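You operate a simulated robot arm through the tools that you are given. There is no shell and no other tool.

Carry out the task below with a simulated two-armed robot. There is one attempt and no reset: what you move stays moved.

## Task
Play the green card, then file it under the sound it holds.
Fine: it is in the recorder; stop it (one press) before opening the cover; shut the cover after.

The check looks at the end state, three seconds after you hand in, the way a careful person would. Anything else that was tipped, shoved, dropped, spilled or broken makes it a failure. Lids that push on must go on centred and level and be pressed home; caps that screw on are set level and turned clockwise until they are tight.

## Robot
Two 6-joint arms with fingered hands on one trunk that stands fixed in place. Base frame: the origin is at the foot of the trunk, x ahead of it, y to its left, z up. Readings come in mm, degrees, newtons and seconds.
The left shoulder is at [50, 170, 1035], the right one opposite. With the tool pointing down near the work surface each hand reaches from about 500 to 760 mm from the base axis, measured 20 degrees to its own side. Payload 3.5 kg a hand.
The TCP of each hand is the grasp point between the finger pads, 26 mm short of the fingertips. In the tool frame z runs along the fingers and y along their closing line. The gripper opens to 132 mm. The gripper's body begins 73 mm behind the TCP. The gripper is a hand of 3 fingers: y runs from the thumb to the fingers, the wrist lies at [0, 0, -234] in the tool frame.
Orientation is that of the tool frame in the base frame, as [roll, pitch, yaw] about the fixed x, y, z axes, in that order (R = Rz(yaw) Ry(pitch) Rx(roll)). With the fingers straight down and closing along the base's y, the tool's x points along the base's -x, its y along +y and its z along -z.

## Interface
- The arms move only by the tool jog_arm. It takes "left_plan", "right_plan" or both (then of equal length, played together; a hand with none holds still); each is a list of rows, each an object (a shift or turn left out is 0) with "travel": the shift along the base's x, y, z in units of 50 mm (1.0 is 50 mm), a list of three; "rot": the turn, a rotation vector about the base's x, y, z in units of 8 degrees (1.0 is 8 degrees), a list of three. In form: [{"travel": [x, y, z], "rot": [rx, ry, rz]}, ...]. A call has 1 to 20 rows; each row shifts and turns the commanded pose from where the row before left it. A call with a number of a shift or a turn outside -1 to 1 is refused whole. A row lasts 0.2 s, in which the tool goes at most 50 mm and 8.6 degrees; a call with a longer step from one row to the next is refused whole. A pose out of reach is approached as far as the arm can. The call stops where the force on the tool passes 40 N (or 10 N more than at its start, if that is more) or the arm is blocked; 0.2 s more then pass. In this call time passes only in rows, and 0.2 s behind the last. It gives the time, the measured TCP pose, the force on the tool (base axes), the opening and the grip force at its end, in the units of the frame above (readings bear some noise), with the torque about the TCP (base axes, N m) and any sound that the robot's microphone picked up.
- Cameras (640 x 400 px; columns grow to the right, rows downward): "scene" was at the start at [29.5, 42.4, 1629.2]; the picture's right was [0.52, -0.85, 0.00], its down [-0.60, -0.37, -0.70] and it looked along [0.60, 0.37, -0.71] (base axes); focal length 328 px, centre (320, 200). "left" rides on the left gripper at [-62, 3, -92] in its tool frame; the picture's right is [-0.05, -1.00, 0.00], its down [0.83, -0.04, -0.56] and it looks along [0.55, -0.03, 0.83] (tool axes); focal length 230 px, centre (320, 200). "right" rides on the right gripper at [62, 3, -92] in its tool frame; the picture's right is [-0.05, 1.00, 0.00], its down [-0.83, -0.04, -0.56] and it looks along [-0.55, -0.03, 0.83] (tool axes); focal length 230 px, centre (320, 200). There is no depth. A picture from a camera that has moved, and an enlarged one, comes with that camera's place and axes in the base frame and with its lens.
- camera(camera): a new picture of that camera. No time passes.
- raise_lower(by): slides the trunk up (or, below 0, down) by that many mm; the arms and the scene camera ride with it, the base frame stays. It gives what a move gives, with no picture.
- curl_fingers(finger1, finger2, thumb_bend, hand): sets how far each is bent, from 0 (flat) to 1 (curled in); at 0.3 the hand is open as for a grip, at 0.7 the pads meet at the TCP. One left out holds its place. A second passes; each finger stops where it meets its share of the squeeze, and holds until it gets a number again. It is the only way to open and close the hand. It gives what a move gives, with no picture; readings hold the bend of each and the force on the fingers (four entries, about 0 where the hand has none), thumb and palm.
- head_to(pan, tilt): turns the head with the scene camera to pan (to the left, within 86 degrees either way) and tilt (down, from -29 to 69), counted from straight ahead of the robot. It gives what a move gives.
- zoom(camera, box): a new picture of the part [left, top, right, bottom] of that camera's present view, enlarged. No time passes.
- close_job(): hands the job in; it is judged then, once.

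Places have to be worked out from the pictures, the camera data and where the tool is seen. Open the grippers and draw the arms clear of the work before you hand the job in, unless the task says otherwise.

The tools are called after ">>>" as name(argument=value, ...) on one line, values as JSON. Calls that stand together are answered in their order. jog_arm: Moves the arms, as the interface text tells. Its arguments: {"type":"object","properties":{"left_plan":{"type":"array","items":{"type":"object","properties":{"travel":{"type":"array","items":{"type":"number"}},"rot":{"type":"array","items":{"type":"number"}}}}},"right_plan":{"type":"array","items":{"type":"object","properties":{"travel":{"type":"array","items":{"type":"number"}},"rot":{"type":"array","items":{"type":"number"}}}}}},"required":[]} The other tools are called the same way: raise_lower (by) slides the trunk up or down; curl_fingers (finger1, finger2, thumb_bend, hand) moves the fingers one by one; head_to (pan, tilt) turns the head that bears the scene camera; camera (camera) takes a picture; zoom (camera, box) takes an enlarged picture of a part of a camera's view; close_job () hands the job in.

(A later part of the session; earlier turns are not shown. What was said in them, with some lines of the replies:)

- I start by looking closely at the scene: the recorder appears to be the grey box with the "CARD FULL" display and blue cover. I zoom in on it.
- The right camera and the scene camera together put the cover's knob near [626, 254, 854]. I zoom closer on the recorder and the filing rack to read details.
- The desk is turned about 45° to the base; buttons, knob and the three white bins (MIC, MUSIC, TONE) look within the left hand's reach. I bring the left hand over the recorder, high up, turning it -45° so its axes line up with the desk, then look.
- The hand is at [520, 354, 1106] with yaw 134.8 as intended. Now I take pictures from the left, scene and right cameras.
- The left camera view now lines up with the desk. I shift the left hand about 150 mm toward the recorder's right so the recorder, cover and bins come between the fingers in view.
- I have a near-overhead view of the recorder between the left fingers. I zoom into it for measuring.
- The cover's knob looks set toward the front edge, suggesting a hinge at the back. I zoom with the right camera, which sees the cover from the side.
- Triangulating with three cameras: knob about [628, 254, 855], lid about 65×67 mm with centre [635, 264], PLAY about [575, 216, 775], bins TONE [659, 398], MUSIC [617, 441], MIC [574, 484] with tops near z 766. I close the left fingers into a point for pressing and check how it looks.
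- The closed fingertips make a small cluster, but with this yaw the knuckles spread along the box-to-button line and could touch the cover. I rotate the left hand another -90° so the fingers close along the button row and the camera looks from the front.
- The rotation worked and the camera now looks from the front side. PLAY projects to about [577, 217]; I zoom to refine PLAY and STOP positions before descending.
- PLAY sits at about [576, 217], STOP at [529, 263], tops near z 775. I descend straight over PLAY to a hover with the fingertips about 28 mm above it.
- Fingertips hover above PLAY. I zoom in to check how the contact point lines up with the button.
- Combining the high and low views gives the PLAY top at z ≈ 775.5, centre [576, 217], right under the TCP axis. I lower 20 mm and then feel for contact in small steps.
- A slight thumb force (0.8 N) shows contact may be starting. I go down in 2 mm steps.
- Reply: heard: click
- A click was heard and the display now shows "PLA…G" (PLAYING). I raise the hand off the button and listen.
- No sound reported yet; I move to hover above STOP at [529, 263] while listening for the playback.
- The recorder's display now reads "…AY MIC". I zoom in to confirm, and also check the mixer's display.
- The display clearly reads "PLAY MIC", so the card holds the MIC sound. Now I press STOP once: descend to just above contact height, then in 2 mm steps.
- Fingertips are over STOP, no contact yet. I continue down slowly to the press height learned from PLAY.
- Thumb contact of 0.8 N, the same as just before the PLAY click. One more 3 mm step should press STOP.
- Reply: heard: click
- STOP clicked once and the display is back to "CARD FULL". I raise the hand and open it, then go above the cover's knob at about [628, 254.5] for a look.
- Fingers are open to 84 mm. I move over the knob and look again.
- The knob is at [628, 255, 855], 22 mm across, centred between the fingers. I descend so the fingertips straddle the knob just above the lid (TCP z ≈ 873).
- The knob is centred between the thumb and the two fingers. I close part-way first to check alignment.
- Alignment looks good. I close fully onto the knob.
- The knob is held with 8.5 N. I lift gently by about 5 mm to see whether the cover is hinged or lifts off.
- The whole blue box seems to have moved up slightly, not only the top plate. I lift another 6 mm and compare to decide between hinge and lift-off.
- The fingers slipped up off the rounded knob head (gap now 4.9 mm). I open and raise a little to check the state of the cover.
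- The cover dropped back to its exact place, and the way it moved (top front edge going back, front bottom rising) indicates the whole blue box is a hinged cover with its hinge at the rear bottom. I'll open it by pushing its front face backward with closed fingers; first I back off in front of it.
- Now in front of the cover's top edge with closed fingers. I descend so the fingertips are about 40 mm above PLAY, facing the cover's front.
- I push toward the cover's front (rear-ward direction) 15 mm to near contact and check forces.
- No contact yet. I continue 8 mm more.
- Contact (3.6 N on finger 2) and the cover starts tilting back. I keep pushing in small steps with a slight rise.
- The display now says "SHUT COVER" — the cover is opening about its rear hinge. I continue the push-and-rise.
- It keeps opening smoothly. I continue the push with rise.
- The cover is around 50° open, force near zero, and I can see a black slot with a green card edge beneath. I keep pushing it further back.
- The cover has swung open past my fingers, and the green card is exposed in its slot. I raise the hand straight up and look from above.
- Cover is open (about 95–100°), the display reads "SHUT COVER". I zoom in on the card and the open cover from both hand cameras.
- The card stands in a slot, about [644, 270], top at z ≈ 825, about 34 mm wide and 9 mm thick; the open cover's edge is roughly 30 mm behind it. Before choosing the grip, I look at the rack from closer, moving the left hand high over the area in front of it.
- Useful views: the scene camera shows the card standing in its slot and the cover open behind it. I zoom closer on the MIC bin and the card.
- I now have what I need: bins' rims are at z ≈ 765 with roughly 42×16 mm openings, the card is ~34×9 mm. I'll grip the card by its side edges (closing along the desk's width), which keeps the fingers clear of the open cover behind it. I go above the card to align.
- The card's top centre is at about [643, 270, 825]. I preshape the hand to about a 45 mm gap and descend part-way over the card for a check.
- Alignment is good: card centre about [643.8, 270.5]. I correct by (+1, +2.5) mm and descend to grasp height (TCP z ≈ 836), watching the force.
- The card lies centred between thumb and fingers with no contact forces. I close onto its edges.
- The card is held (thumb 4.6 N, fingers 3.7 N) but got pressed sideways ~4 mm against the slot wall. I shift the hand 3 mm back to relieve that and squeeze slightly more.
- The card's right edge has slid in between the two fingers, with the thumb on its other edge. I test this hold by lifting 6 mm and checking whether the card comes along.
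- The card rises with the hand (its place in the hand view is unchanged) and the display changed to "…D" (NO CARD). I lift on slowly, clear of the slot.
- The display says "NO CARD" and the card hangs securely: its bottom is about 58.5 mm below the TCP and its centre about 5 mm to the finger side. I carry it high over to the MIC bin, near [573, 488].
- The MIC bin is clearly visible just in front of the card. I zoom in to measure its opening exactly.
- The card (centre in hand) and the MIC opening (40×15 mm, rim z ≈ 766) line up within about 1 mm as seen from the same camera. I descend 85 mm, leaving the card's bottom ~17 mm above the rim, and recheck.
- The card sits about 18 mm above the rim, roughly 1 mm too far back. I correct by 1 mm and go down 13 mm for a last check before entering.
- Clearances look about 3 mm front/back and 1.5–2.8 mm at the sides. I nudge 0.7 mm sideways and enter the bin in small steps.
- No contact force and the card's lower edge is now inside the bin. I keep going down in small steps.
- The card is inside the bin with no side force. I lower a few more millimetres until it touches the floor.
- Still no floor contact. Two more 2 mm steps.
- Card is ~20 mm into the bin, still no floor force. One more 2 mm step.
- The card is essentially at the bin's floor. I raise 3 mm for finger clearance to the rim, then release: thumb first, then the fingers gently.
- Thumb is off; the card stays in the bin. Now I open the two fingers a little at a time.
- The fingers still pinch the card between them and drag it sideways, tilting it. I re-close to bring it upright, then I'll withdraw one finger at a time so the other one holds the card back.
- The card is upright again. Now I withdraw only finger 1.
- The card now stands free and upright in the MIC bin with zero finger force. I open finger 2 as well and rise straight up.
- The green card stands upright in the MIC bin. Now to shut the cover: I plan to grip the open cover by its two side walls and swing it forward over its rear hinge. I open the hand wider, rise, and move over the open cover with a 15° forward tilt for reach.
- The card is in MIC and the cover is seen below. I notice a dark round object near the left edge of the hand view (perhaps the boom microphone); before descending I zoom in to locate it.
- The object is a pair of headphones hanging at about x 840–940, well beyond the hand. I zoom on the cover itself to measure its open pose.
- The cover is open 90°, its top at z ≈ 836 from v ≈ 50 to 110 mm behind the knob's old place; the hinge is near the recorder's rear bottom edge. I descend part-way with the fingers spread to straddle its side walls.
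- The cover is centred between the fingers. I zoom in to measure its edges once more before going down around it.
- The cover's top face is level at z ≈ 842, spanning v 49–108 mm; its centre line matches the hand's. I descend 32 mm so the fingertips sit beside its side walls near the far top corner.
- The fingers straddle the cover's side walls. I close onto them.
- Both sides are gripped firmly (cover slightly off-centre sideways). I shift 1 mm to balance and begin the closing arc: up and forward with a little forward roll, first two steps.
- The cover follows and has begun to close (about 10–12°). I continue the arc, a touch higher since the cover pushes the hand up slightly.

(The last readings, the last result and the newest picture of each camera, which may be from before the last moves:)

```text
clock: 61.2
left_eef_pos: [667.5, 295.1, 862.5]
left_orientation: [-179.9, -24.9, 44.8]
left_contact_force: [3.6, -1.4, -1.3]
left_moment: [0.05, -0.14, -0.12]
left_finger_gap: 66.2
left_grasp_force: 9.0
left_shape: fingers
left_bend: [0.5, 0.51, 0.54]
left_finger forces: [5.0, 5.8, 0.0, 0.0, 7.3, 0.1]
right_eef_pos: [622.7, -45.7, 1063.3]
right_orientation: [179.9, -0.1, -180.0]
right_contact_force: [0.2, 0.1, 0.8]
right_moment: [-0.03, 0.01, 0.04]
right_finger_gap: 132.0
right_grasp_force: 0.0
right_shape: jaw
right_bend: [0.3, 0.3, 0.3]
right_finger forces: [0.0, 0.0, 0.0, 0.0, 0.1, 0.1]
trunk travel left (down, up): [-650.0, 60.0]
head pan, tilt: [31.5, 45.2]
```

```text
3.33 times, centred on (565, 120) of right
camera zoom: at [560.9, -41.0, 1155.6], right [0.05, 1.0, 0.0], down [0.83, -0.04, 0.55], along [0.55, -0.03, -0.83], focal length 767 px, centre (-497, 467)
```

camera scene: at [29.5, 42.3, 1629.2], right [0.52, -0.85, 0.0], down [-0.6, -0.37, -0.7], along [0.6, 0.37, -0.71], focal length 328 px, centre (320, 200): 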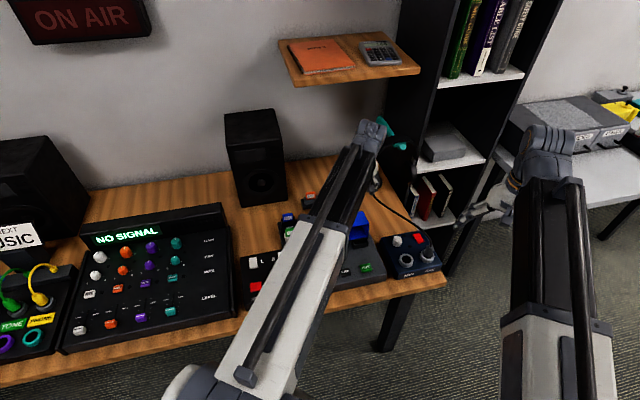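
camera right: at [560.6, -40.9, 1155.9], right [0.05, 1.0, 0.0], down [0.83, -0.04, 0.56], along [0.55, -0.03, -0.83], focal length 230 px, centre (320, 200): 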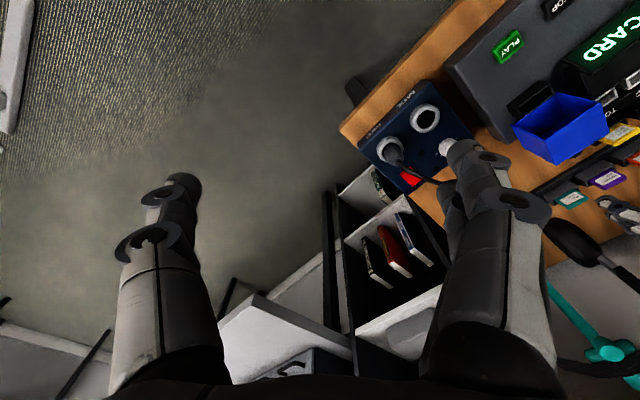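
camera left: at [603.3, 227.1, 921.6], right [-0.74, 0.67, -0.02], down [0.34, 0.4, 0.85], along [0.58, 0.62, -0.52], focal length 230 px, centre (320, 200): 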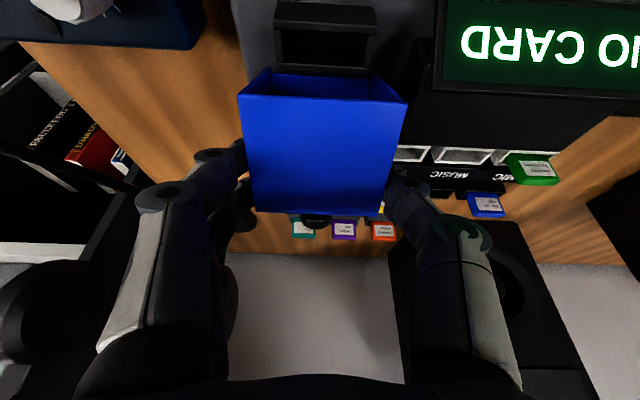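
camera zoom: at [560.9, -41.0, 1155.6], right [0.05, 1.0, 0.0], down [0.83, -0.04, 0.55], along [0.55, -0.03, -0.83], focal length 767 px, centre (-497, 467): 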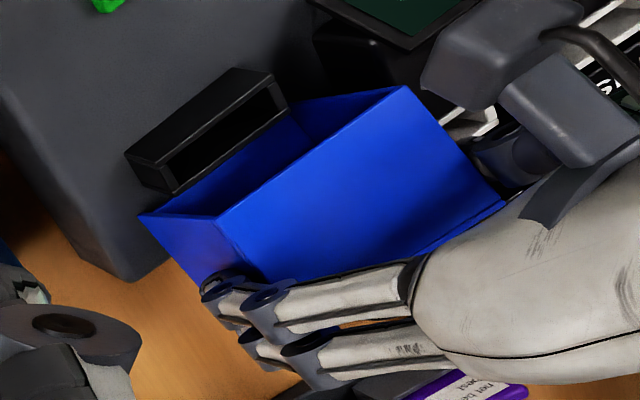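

Closing smoothly with low forces. Next two steps of the arc.

>>> jog_arm(left_plan=[{"travel": [-0.108, -0.115, 0.04], "rot": [0.221, -0.221, 0]}, {"travel": [-0.11, -0.117, 0.02], "rot": [0.221, -0.221, 0]}])

>>> camera(camera="left")

>>> zoom(camera="right", box=[490, 60, 640, 180])

```text
clock: 61.8
left_eef_pos: [657.8, 283.0, 864.5]
left_orientation: [-180.0, -30.0, 44.8]
left_contact_force: [0.5, 0.8, -1.6]
left_moment: [0.03, -0.1, -0.07]
left_finger_gap: 66.4
left_grasp_force: 9.1
left_shape: fingers
left_bend: [0.5, 0.51, 0.54]
left_finger forces: [4.6, 5.0, 0.1, 0.1, 8.1, 0.0]
right_eef_pos: [622.2, -45.9, 1063.1]
right_orientation: [-179.9, 0.0, -180.0]
right_contact_force: [-0.5, 0.0, -0.1]
right_moment: [-0.01, -0.01, 0.03]
right_finger_gap: 131.8
right_grasp_force: 0.2
right_shape: jaw
right_bend: [0.3, 0.3, 0.3]
right_finger forces: [0.0, 0.1, 0.1, 0.0, 0.0, 0.0]
trunk travel left (down, up): [-650.0, 60.0]
head pan, tilt: [31.5, 45.2]
```

```text
taken
camera left: at [589.7, 212.4, 915.9], right [-0.74, 0.68, -0.02], down [0.28, 0.34, 0.9], along [0.61, 0.65, -0.44], focal length 230 px, centre (320, 200)
```

left: 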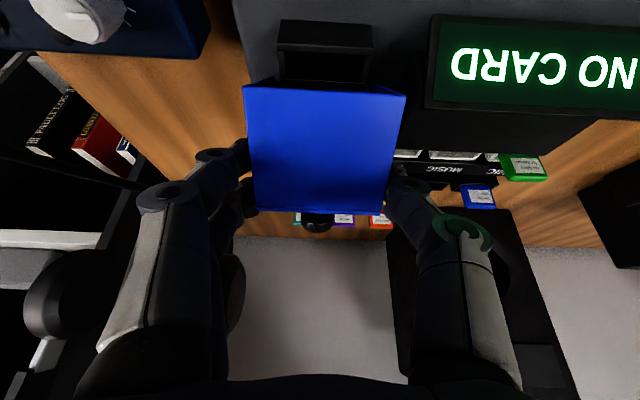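

```text
3.33 times, centred on (565, 120) of right
camera zoom: at [560.8, -40.8, 1155.7], right [0.05, 1.0, 0.0], down [0.83, -0.04, 0.56], along [0.55, -0.03, -0.83], focal length 767 px, centre (-497, 467)
```

zoom: 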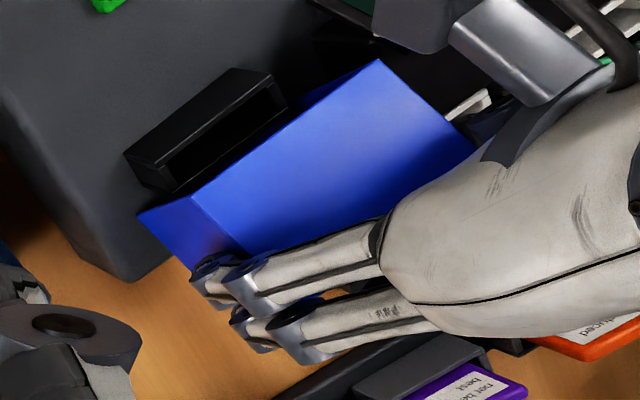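

The cover is around halfway (≈45°), forces near zero. I continue over the top.

>>> jog_arm(left_plan=[{"travel": [-0.112, -0.116, 0.0], "rot": [0.221, -0.221, 0]}, {"travel": [-0.112, -0.116, -0.015], "rot": [0.221, -0.221, 0]}])

>>> camera(camera="left")

>>> zoom(camera="right", box=[490, 60, 640, 180])

```text
clock: 62.4
left_eef_pos: [646.3, 269.9, 864.2]
left_orientation: [-179.9, -34.9, 44.9]
left_contact_force: [1.0, 1.0, -1.0]
left_moment: [0.04, -0.12, -0.07]
left_finger_gap: 66.3
left_grasp_force: 8.8
left_shape: fingers
left_bend: [0.5, 0.52, 0.53]
left_finger forces: [4.3, 4.7, 0.1, 0.0, 8.7, 0.0]
right_eef_pos: [621.8, -45.4, 1063.8]
right_orientation: [180.0, 0.1, -180.0]
right_contact_force: [-0.3, -0.5, 0.1]
right_moment: [0.0, 0.01, 0.0]
right_finger_gap: 132.2
right_grasp_force: 0.0
right_shape: jaw
right_bend: [0.3, 0.3, 0.3]
right_finger forces: [0.0, 0.1, 0.0, 0.0, 0.0, 0.1]
trunk travel left (down, up): [-650.0, 60.0]
head pan, tilt: [31.5, 45.2]
```

```text
taken
camera left: at [575.3, 197.4, 906.4], right [-0.74, 0.68, -0.03], down [0.23, 0.29, 0.93], along [0.64, 0.68, -0.36], focal length 230 px, centre (320, 200)
```

left: 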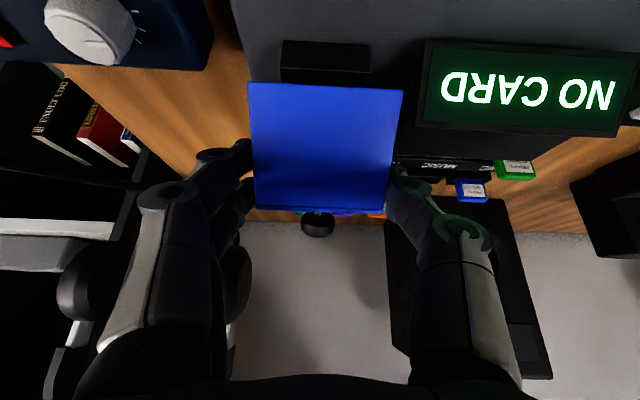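

```text
3.33 times, centred on (565, 120) of right
camera zoom: at [560.8, -40.8, 1155.7], right [0.05, 1.0, 0.0], down [0.83, -0.04, 0.55], along [0.55, -0.03, -0.83], focal length 767 px, centre (-497, 467)
```

zoom: 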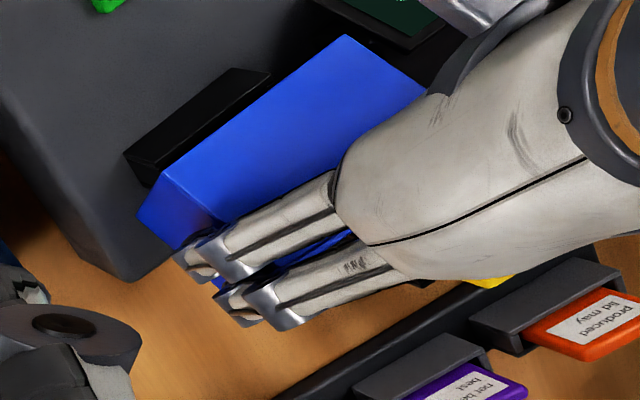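

The cover is past the balance point (≈35° open) and well held. I keep guiding it down along the arc rather than dropping it.

>>> jog_arm(left_plan=[{"travel": [-0.11, -0.114, -0.03], "rot": [0.221, -0.221, 0]}, {"travel": [-0.108, -0.111, -0.045], "rot": [0.221, -0.221, 0]}])

>>> camera(camera="left")

>>> zoom(camera="right", box=[490, 60, 640, 180])

```text
clock: 63.0
left_eef_pos: [636.6, 260.2, 860.4]
left_orientation: [-179.9, -39.9, 44.8]
left_contact_force: [0.7, 1.8, -0.9]
left_moment: [0.07, -0.11, 0.0]
left_finger_gap: 66.3
left_grasp_force: 8.6
left_shape: fingers
left_bend: [0.51, 0.52, 0.53]
left_finger forces: [4.1, 4.5, 0.0, 0.0, 9.2, 0.0]
right_eef_pos: [622.0, -44.6, 1063.2]
right_orientation: [180.0, 0.0, -179.9]
right_contact_force: [-0.9, 0.1, 0.5]
right_moment: [0.01, -0.01, 0.0]
right_finger_gap: 131.6
right_grasp_force: 0.0
right_shape: jaw
right_bend: [0.3, 0.3, 0.3]
right_finger forces: [0.0, 0.0, 0.1, 0.0, 0.0, 0.0]
trunk travel left (down, up): [-650.0, 60.0]
head pan, tilt: [31.5, 45.2]
```

```text
taken
camera left: at [562.5, 183.8, 893.4], right [-0.73, 0.68, -0.03], down [0.17, 0.23, 0.96], along [0.66, 0.7, -0.28], focal length 230 px, centre (320, 200)
```

left: 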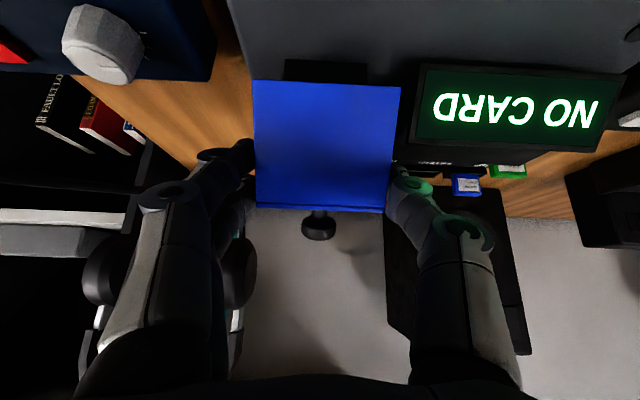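

```text
3.33 times, centred on (565, 120) of right
camera zoom: at [560.7, -40.7, 1155.9], right [0.05, 1.0, 0.0], down [0.83, -0.04, 0.56], along [0.55, -0.03, -0.83], focal length 767 px, centre (-497, 467)
```

zoom: 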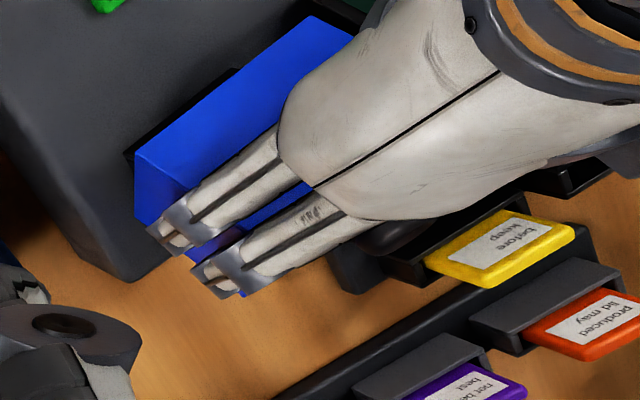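

About 30° remains. I continue the guided closing.

>>> jog_arm(left_plan=[{"travel": [-0.104, -0.108, -0.062], "rot": [0.221, -0.221, 0]}, {"travel": [-0.1, -0.102, -0.078], "rot": [0.221, -0.221, 0]}])

>>> camera(camera="left")

>>> zoom(camera="right", box=[490, 60, 640, 180])

```text
clock: 63.6
left_eef_pos: [626.1, 249.1, 853.7]
left_orientation: [-179.9, -45.0, 45.0]
left_contact_force: [0.2, 2.2, -0.2]
left_moment: [0.08, -0.09, -0.08]
left_finger_gap: 66.5
left_grasp_force: 8.8
left_shape: fingers
left_bend: [0.51, 0.52, 0.53]
left_finger forces: [3.8, 4.3, 0.1, 0.0, 9.4, 0.1]
right_eef_pos: [623.2, -45.0, 1063.1]
right_orientation: [-179.9, 0.1, -179.9]
right_contact_force: [0.6, -0.5, 0.5]
right_moment: [-0.02, 0.02, -0.01]
right_finger_gap: 131.9
right_grasp_force: 0.1
right_shape: jaw
right_bend: [0.3, 0.3, 0.3]
right_finger forces: [0.0, 0.0, 0.0, 0.0, 0.1, 0.0]
trunk travel left (down, up): [-650.0, 60.0]
head pan, tilt: [31.5, 45.2]
```

```text
taken
camera left: at [551.1, 171.7, 877.1], right [-0.73, 0.68, -0.04], down [0.11, 0.17, 0.98], along [0.67, 0.71, -0.2], focal length 230 px, centre (320, 200)
```

left: 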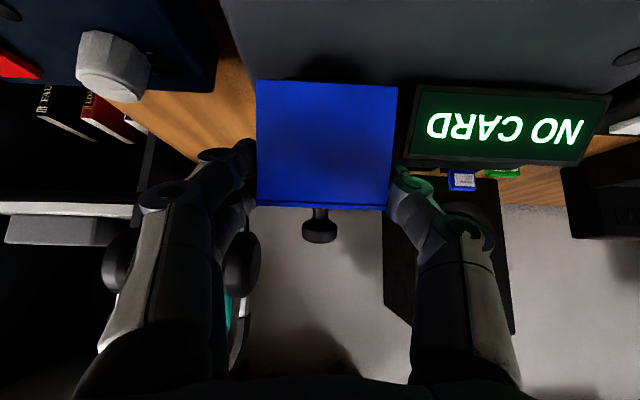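

```text
3.33 times, centred on (565, 120) of right
camera zoom: at [560.7, -40.7, 1155.8], right [0.05, 1.0, 0.0], down [0.83, -0.04, 0.56], along [0.55, -0.03, -0.83], focal length 767 px, centre (-497, 467)
```

zoom: 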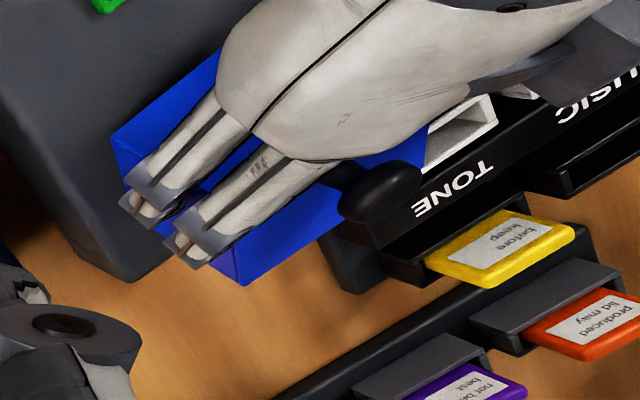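

About 18° remains and the forces are still small. I continue with two more steps.

>>> jog_arm(left_plan=[{"travel": [-0.093, -0.095, -0.092], "rot": [0.221, -0.221, 0]}, {"travel": [-0.087, -0.09, -0.105], "rot": [0.221, -0.221, 0]}])

>>> camera(camera="left")

>>> zoom(camera="right", box=[480, 30, 640, 160])

```text
clock: 64.2
left_eef_pos: [616.2, 241.1, 843.4]
left_orientation: [-180.0, -50.1, 44.8]
left_contact_force: [0.4, 2.2, 0.1]
left_moment: [0.06, -0.07, -0.02]
left_finger_gap: 65.9
left_grasp_force: 9.1
left_shape: fingers
left_bend: [0.51, 0.52, 0.53]
left_finger forces: [3.9, 4.3, 0.0, 0.1, 9.5, 0.0]
right_eef_pos: [621.2, -45.1, 1063.3]
right_orientation: [180.0, 0.0, 180.0]
right_contact_force: [0.0, -0.5, 0.4]
right_moment: [-0.03, 0.01, 0.0]
right_finger_gap: 131.9
right_grasp_force: 0.1
right_shape: jaw
right_bend: [0.3, 0.3, 0.3]
right_finger forces: [0.0, 0.0, 0.1, 0.1, 0.0, 0.1]
trunk travel left (down, up): [-650.0, 60.0]
head pan, tilt: [31.5, 45.2]
```

```text
taken
camera left: at [540.9, 161.5, 858.1], right [-0.73, 0.68, -0.04], down [0.05, 0.11, 0.99], along [0.68, 0.72, -0.11], focal length 230 px, centre (320, 200)
```

left: 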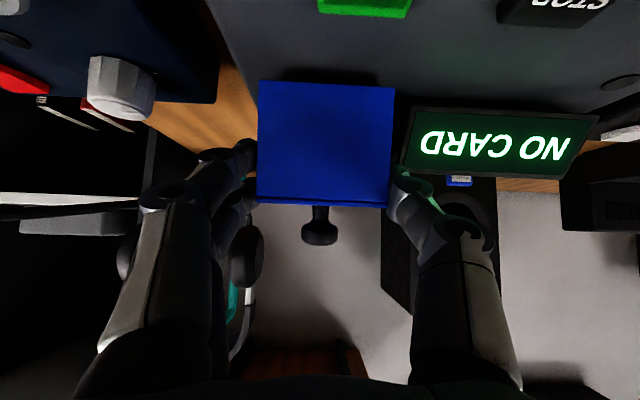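

```text
3.08 times, centred on (560, 95) of right
camera zoom: at [560.6, -40.7, 1155.9], right [0.05, 1.0, 0.0], down [0.83, -0.04, 0.56], along [0.55, -0.03, -0.83], focal length 708 px, centre (-418, 523)
```

zoom: 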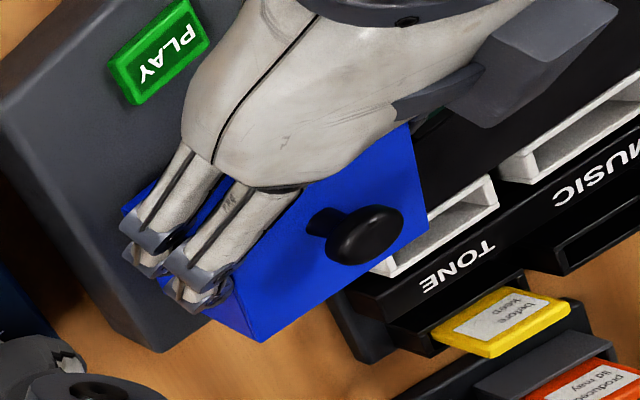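

Nearly shut (under ~10°). One more step down.

>>> jog_arm(left_plan=[{"travel": [-0.045, -0.045, -0.06], "rot": [0.12, -0.12, 0]}, {"travel": [-0.04, -0.04, -0.06], "rot": [0.12, -0.12, 0]}])

>>> camera(camera="left")

>>> zoom(camera="right", box=[480, 30, 640, 160])

```text
clock: 64.8
left_eef_pos: [612.6, 235.6, 839.5]
left_orientation: [-179.9, -52.7, 44.8]
left_contact_force: [-1.0, 1.9, -0.5]
left_moment: [0.08, -0.1, -0.03]
left_finger_gap: 66.2
left_grasp_force: 8.8
left_shape: fingers
left_bend: [0.51, 0.52, 0.53]
left_finger forces: [3.8, 4.2, 0.0, 0.0, 9.5, 0.0]
right_eef_pos: [621.9, -44.7, 1064.0]
right_orientation: [179.9, -0.1, 179.9]
right_contact_force: [-0.4, -0.3, -0.4]
right_moment: [0.01, -0.01, 0.03]
right_finger_gap: 131.9
right_grasp_force: 0.2
right_shape: jaw
right_bend: [0.3, 0.3, 0.3]
right_finger forces: [0.1, 0.1, 0.0, 0.0, 0.1, 0.1]
trunk travel left (down, up): [-650.0, 60.0]
head pan, tilt: [31.5, 45.2]
```

```text
taken
camera left: at [536.4, 156.9, 847.0], right [-0.73, 0.68, -0.04], down [0.01, 0.07, 1.0], along [0.69, 0.73, -0.06], focal length 230 px, centre (320, 200)
```

left: 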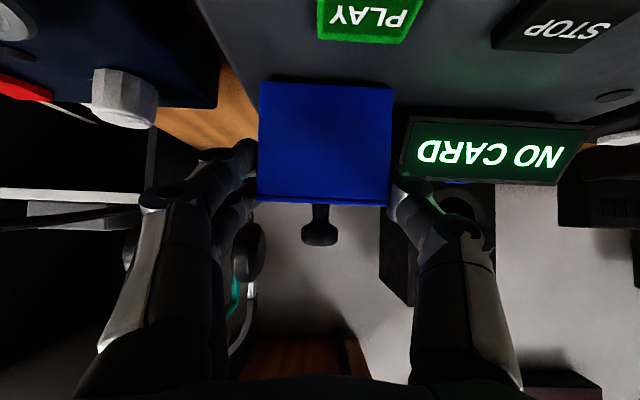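

```text
3.08 times, centred on (560, 95) of right
camera zoom: at [560.6, -40.7, 1155.9], right [0.05, 1.0, 0.0], down [0.83, -0.04, 0.56], along [0.55, -0.03, -0.83], focal length 708 px, centre (-418, 523)
```

zoom: 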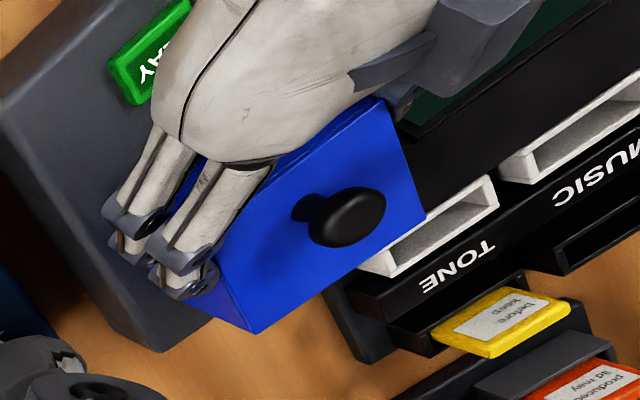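

The knob is within ~2 mm of its original closed place. One more small step to seat it.

>>> jog_arm(left_plan=[{"travel": [-0.025, -0.025, -0.05], "rot": [0.06, -0.06, 0]}, {"travel": [-0.015, -0.015, -0.04], "rot": [0.06, -0.06, 0]}])

>>> zoom(camera="right", box=[460, 0, 640, 120])

>>> camera(camera="left")

```text
clock: 65.4
left_eef_pos: [611.0, 233.4, 835.0]
left_orientation: [-179.8, -54.2, 44.6]
left_contact_force: [0.8, 2.1, 8.2]
left_moment: [0.22, -0.17, 0.01]
left_finger_gap: 66.4
left_grasp_force: 8.9
left_shape: fingers
left_bend: [0.51, 0.52, 0.53]
left_finger forces: [4.0, 4.2, 0.0, 0.1, 9.7, 0.0]
right_eef_pos: [622.1, -44.8, 1063.0]
right_orientation: [-180.0, 0.0, 180.0]
right_contact_force: [0.1, -0.6, 0.0]
right_moment: [0.0, -0.01, 0.0]
right_finger_gap: 131.9
right_grasp_force: 0.1
right_shape: jaw
right_bend: [0.3, 0.3, 0.3]
right_finger forces: [0.1, 0.0, 0.0, 0.0, 0.1, 0.1]
trunk travel left (down, up): [-650.0, 60.0]
head pan, tilt: [31.5, 45.2]
```

```text
3.33 times, centred on (550, 60) of right
camera zoom: at [560.2, -40.8, 1156.2], right [0.05, 1.0, 0.0], down [0.83, -0.04, 0.56], along [0.55, -0.03, -0.83], focal length 767 px, centre (-447, 667)
```

zoom: 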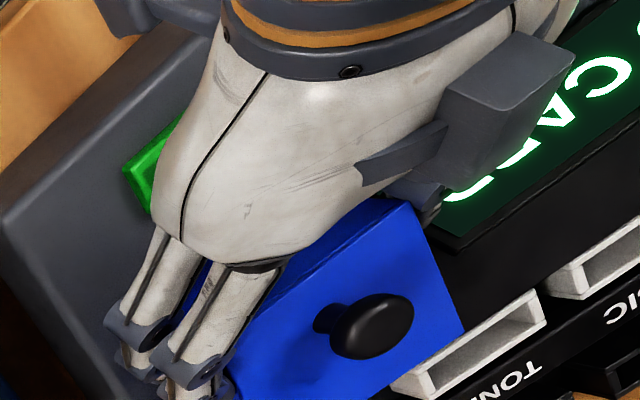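

```text
taken
camera left: at [534.4, 154.9, 840.1], right [-0.73, 0.69, -0.04], down [0.0, 0.05, 1.0], along [0.69, 0.73, -0.04], focal length 230 px, centre (320, 200)
```

left: 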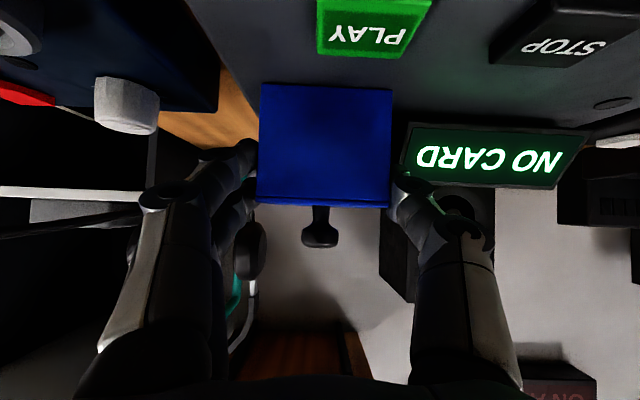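

The cover is seated: 8 N upward reaction and the knob is exactly back at its original image position. I release the side walls gently.

>>> jog_arm(left_plan=[{"travel": [0, 0, 0.03]}])

>>> curl_fingers(hand="left", finger1=0.46, finger2=0.46, thumb_bend=0.47)

>>> camera(camera="left")

>>> zoom(camera="right", box=[460, 0, 640, 120])

```text
clock: 65.8
left_eef_pos: [611.4, 233.1, 835.8]
left_orientation: [-179.7, -54.0, 44.8]
left_contact_force: [0.3, 2.7, 2.8]
left_moment: [0.16, -0.11, 0.0]
left_finger_gap: 66.2
left_grasp_force: 8.7
left_shape: fingers
left_bend: [0.51, 0.52, 0.53]
left_finger forces: [3.9, 4.4, 0.0, 0.1, 9.7, 0.0]
right_eef_pos: [622.2, -45.0, 1064.4]
right_orientation: [179.9, 0.1, -179.9]
right_contact_force: [0.1, 0.8, -0.5]
right_moment: [-0.03, 0.01, -0.01]
right_finger_gap: 132.0
right_grasp_force: 0.1
right_shape: jaw
right_bend: [0.3, 0.3, 0.3]
right_finger forces: [0.1, 0.0, 0.0, 0.0, 0.1, 0.0]
trunk travel left (down, up): [-650.0, 60.0]
head pan, tilt: [31.5, 45.2]
```

```text
clock: 66.8
left_eef_pos: [611.6, 233.2, 834.8]
left_orientation: [-179.7, -54.1, 44.8]
left_contact_force: [0.0, 0.4, -0.2]
left_moment: [0.02, 0.02, -0.03]
left_finger_gap: 78.9
left_grasp_force: 0.0
left_shape: fingers
left_bend: [0.46, 0.46, 0.47]
left_finger forces: [0.0, 0.0, 0.1, 0.1, 0.1, 0.1]
right_eef_pos: [621.6, -44.8, 1062.4]
right_orientation: [-179.9, 0.0, -179.9]
right_contact_force: [0.8, 0.1, -0.9]
right_moment: [0.02, -0.01, -0.01]
right_finger_gap: 131.9
right_grasp_force: 0.1
right_shape: jaw
right_bend: [0.3, 0.3, 0.3]
right_finger forces: [0.1, 0.0, 0.1, 0.0, 0.0, 0.0]
trunk travel left (down, up): [-650.0, 60.0]
head pan, tilt: [31.5, 45.2]
```

```text
taken
camera left: at [534.8, 154.7, 840.9], right [-0.73, 0.69, -0.04], down [0.0, 0.06, 1.0], along [0.69, 0.73, -0.04], focal length 230 px, centre (320, 200)
```

left: 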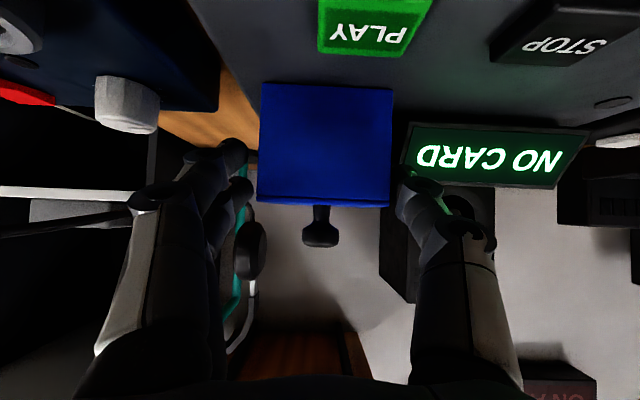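

```text
3.33 times, centred on (550, 60) of right
camera zoom: at [560.6, -40.9, 1155.9], right [0.05, 1.0, 0.0], down [0.83, -0.04, 0.56], along [0.55, -0.03, -0.83], focal length 767 px, centre (-447, 667)
```

zoom: 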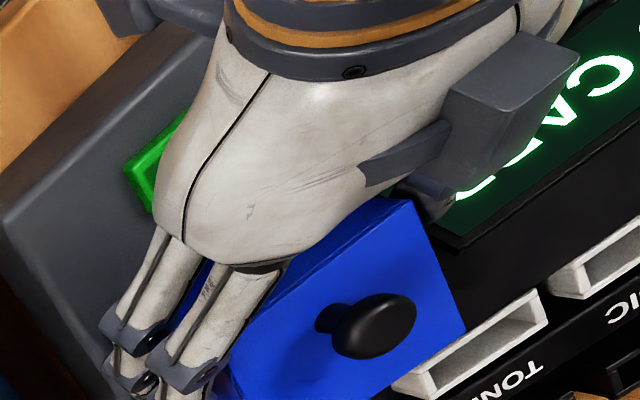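

The cover stays shut with the fingers off. I back the hand out along its own axis, up and toward the front, then raise it.

>>> jog_arm(left_plan=[{"travel": [-0.15, -0.15, 0.2]}, {"travel": [-0.23, -0.23, 0.3]}, {"travel": [-0.23, -0.23, 0.35]}, {"travel": [-0.15, -0.15, 0.5]}, {"travel": [0, 0, 0.7]}, {"travel": [0, 0, 0.7], "rot": [-0.5, 0.5, 0]}, {"travel": [0, 0, 0.5], "rot": [-0.6, 0.6, 0]}, {"travel": [0, 0, 0], "rot": [-0.6, 0.6, 0]}, {"travel": [0, 0, 0], "rot": [-0.6, 0.6, 0]}, {"travel": [0, 0, 0], "rot": [-0.6, 0.6, 0]}, {"travel": [0, 0, 0], "rot": [-0.6, 0.6, 0]}, {"travel": [0, 0, 0], "rot": [-0.6, 0.6, 0]}, {"travel": [0, 0, 0], "rot": [-0.6, 0.6, 0]}])

>>> camera(camera="left")

>>> zoom(camera="right", box=[460, 0, 640, 120])

>>> camera(camera="scene")

```text
clock: 69.6
left_eef_pos: [582.9, 191.9, 995.2]
left_orientation: [179.9, -0.8, 44.9]
left_contact_force: [-0.6, 0.2, 0.2]
left_moment: [-0.03, -0.03, -0.03]
left_finger_gap: 79.1
left_grasp_force: 0.0
left_shape: fingers
left_bend: [0.46, 0.46, 0.47]
left_finger forces: [0.1, 0.1, 0.1, 0.1, 0.0, 0.1]
left hand out of reach, approached as far as the arm can: row 5
right_eef_pos: [621.8, -44.6, 1063.5]
right_orientation: [-180.0, -0.1, 180.0]
right_contact_force: [-0.2, 0.4, 0.0]
right_moment: [-0.01, 0.0, 0.03]
right_finger_gap: 131.8
right_grasp_force: 0.1
right_shape: jaw
right_bend: [0.3, 0.3, 0.3]
right_finger forces: [0.0, 0.0, 0.0, 0.0, 0.1, 0.0]
trunk travel left (down, up): [-650.0, 60.0]
head pan, tilt: [31.5, 45.2]
```

```text
taken
camera left: at [540.1, 147.5, 1088.2], right [-0.74, 0.67, 0.0], down [0.55, 0.61, 0.57], along [0.38, 0.42, -0.82], focal length 230 px, centre (320, 200)
```

left: 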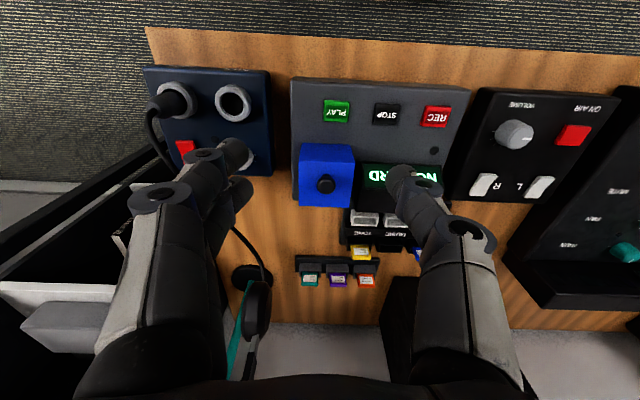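

```text
3.33 times, centred on (550, 60) of right
camera zoom: at [560.8, -40.8, 1155.8], right [0.05, 1.0, 0.0], down [0.83, -0.04, 0.56], along [0.55, -0.03, -0.83], focal length 767 px, centre (-447, 667)
```

zoom: 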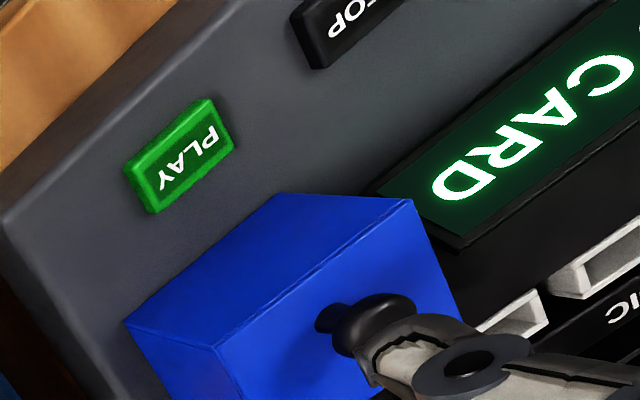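

```text
taken
camera scene: at [29.7, 42.5, 1629.2], right [0.52, -0.85, 0.0], down [-0.6, -0.37, -0.7], along [0.6, 0.37, -0.71], focal length 328 px, centre (320, 200)
```

scene: 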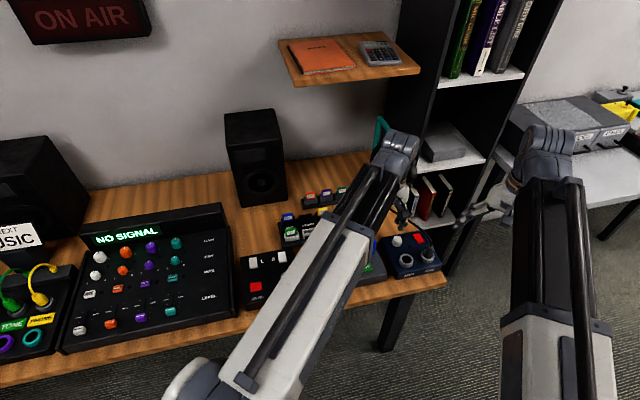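

The cover's outline matches its original shut position. I open the hand fully and draw the left arm back to its starting area, then verify everything.

>>> jog_arm(left_plan=[{"travel": [-0.2, 0, 0.8]}, {"travel": [-0.3, 0, 0.9]}, {"travel": [-0.4, 0.3, 0.8]}, {"travel": [-0.5, 0.6, 0]}, {"travel": [-0.5, 0.7, 0]}, {"travel": [-0.5, 0.7, 0]}, {"travel": [-0.5, 0.7, 0]}, {"travel": [-0.5, 0.7, 0]}, {"travel": [-0.4, 0.7, 0]}, {"travel": [-0.3, 0.7, 0]}, {"travel": [-0.2, 0.7, 0]}])

>>> curl_fingers(hand="left", finger1=0.3, finger2=0.3, thumb_bend=0.3)

>>> camera(camera="scene")

>>> zoom(camera="scene", box=[230, 160, 450, 300])

```text
clock: 72.0
left_eef_pos: [368.7, 484.8, 1119.7]
left_orientation: [-179.9, -0.8, 44.8]
left_contact_force: [0.4, 0.5, 0.3]
left_moment: [0.01, 0.0, -0.01]
left_finger_gap: 79.0
left_grasp_force: 0.1
left_shape: fingers
left_bend: [0.46, 0.46, 0.47]
left_finger forces: [0.0, 0.0, 0.0, 0.0, 0.1, 0.0]
right_eef_pos: [621.6, -44.3, 1064.0]
right_orientation: [-180.0, 0.0, 180.0]
right_contact_force: [0.5, -0.3, -0.4]
right_moment: [0.01, 0.01, 0.0]
right_finger_gap: 131.8
right_grasp_force: 0.1
right_shape: jaw
right_bend: [0.3, 0.3, 0.3]
right_finger forces: [0.1, 0.1, 0.0, 0.1, 0.0, 0.1]
trunk travel left (down, up): [-650.0, 60.0]
head pan, tilt: [31.5, 45.2]
```

```text
clock: 73.0
left_eef_pos: [369.1, 483.7, 1120.7]
left_orientation: [-179.9, -0.9, 44.9]
left_contact_force: [0.1, -0.1, 0.1]
left_moment: [0.03, 0.0, 0.04]
left_finger_gap: 134.0
left_grasp_force: 0.1
left_shape: fingers
left_bend: [0.3, 0.3, 0.3]
left_finger forces: [0.1, 0.0, 0.1, 0.0, 0.1, 0.0]
right_eef_pos: [621.5, -45.4, 1064.2]
right_orientation: [180.0, 0.1, -180.0]
right_contact_force: [-0.6, 0.4, -0.2]
right_moment: [-0.02, -0.01, -0.05]
right_finger_gap: 132.0
right_grasp_force: 0.1
right_shape: jaw
right_bend: [0.3, 0.3, 0.3]
right_finger forces: [0.1, 0.0, 0.1, 0.0, 0.0, 0.0]
trunk travel left (down, up): [-650.0, 60.0]
head pan, tilt: [31.5, 45.2]
```

```text
taken
camera scene: at [29.5, 42.4, 1629.2], right [0.52, -0.85, 0.0], down [-0.6, -0.37, -0.7], along [0.6, 0.37, -0.71], focal length 328 px, centre (320, 200)
```

scene: 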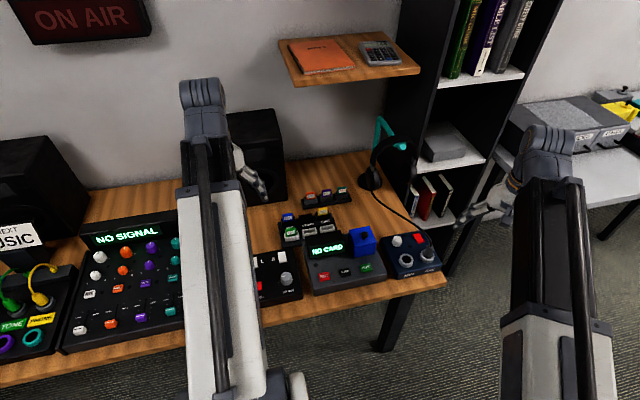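

```text
2.86 times, centred on (340, 230) of scene
camera zoom: at [29.5, 42.4, 1629.2], right [0.52, -0.85, 0.0], down [-0.6, -0.37, -0.7], along [0.6, 0.37, -0.71], focal length 939 px, centre (263, 114)
```

zoom: 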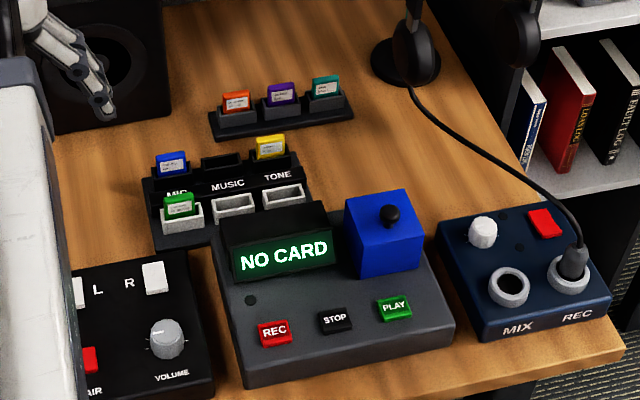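

Everything appears in its original place, with the green card in the MIC bin. I zoom in closely on the rack and the cover for a final check.

>>> zoom(camera="scene", box=[260, 180, 370, 250])

>>> zoom(camera="scene", box=[290, 215, 400, 295])

>>> zoom(camera="scene", box=[330, 215, 390, 260])

```text
5.71 times, centred on (315, 215) of scene
camera zoom: at [29.5, 42.4, 1629.2], right [0.52, -0.85, 0.0], down [-0.6, -0.37, -0.7], along [0.6, 0.37, -0.71], focal length 1877 px, centre (349, 114)
```

zoom: 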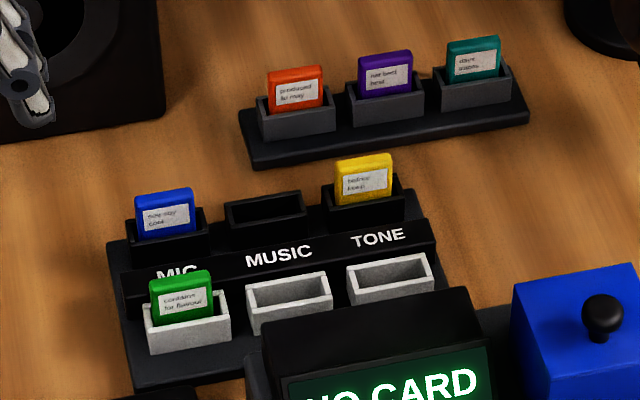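

```text
5.00 times, centred on (345, 255) of scene
camera zoom: at [29.5, 42.4, 1629.2], right [0.52, -0.85, 0.0], down [-0.6, -0.37, -0.7], along [0.6, 0.37, -0.71], focal length 1643 px, centre (195, -75)
```

zoom: 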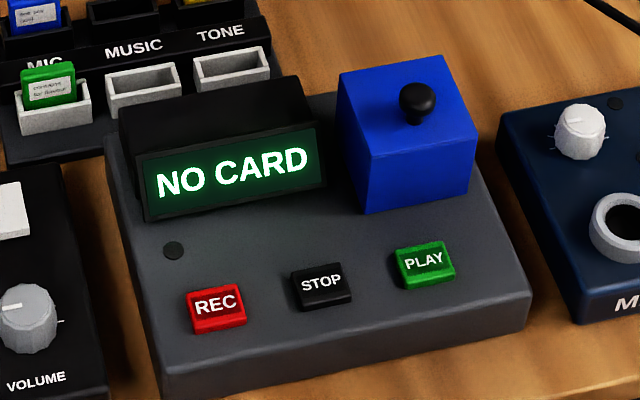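

```text
8.89 times, centred on (360, 238) of scene
camera zoom: at [29.5, 42.4, 1629.2], right [0.52, -0.85, 0.0], down [-0.6, -0.37, -0.7], along [0.6, 0.37, -0.71], focal length 2920 px, centre (-36, -133)
```

zoom: 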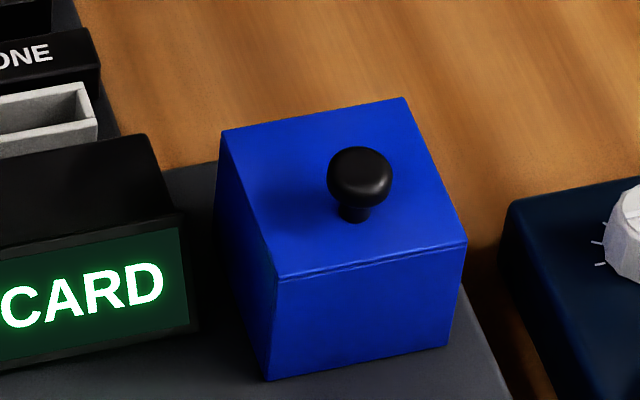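

The green card stands upright in the MIC bin, the cover is fully shut in its original place, and the recorder is stopped. All other items look untouched and both hands are open and clear, so I hand in the job.

>>> close_job()

```text
The job is handed in.
```

I played the green card. The recorder's display showed "PLAY MIC", so I filed the card in the MIC bin. The microphone picked up only the button clicks, so I went by the display and not by hearing the sound.

- **Recorder:** I pressed STOP once before opening the cover. The cover is shut again and lines up with its original position in the pictures. The display now reads "NO CARD".
- **Card:** it stands upright in the white MIC bin. I chose the white bin because the black slot behind the MIC label already holds the blue card.
- **Everything else:** the final pictures show nothing else moved. Both hands are open and clear of the desk.

Two grips didn't go as planned. My first pull on the cover's knob slipped off, so I pushed the cover open from the front instead. While I was letting go of the green card, it tilted briefly in the bin before I straightened and freed it.
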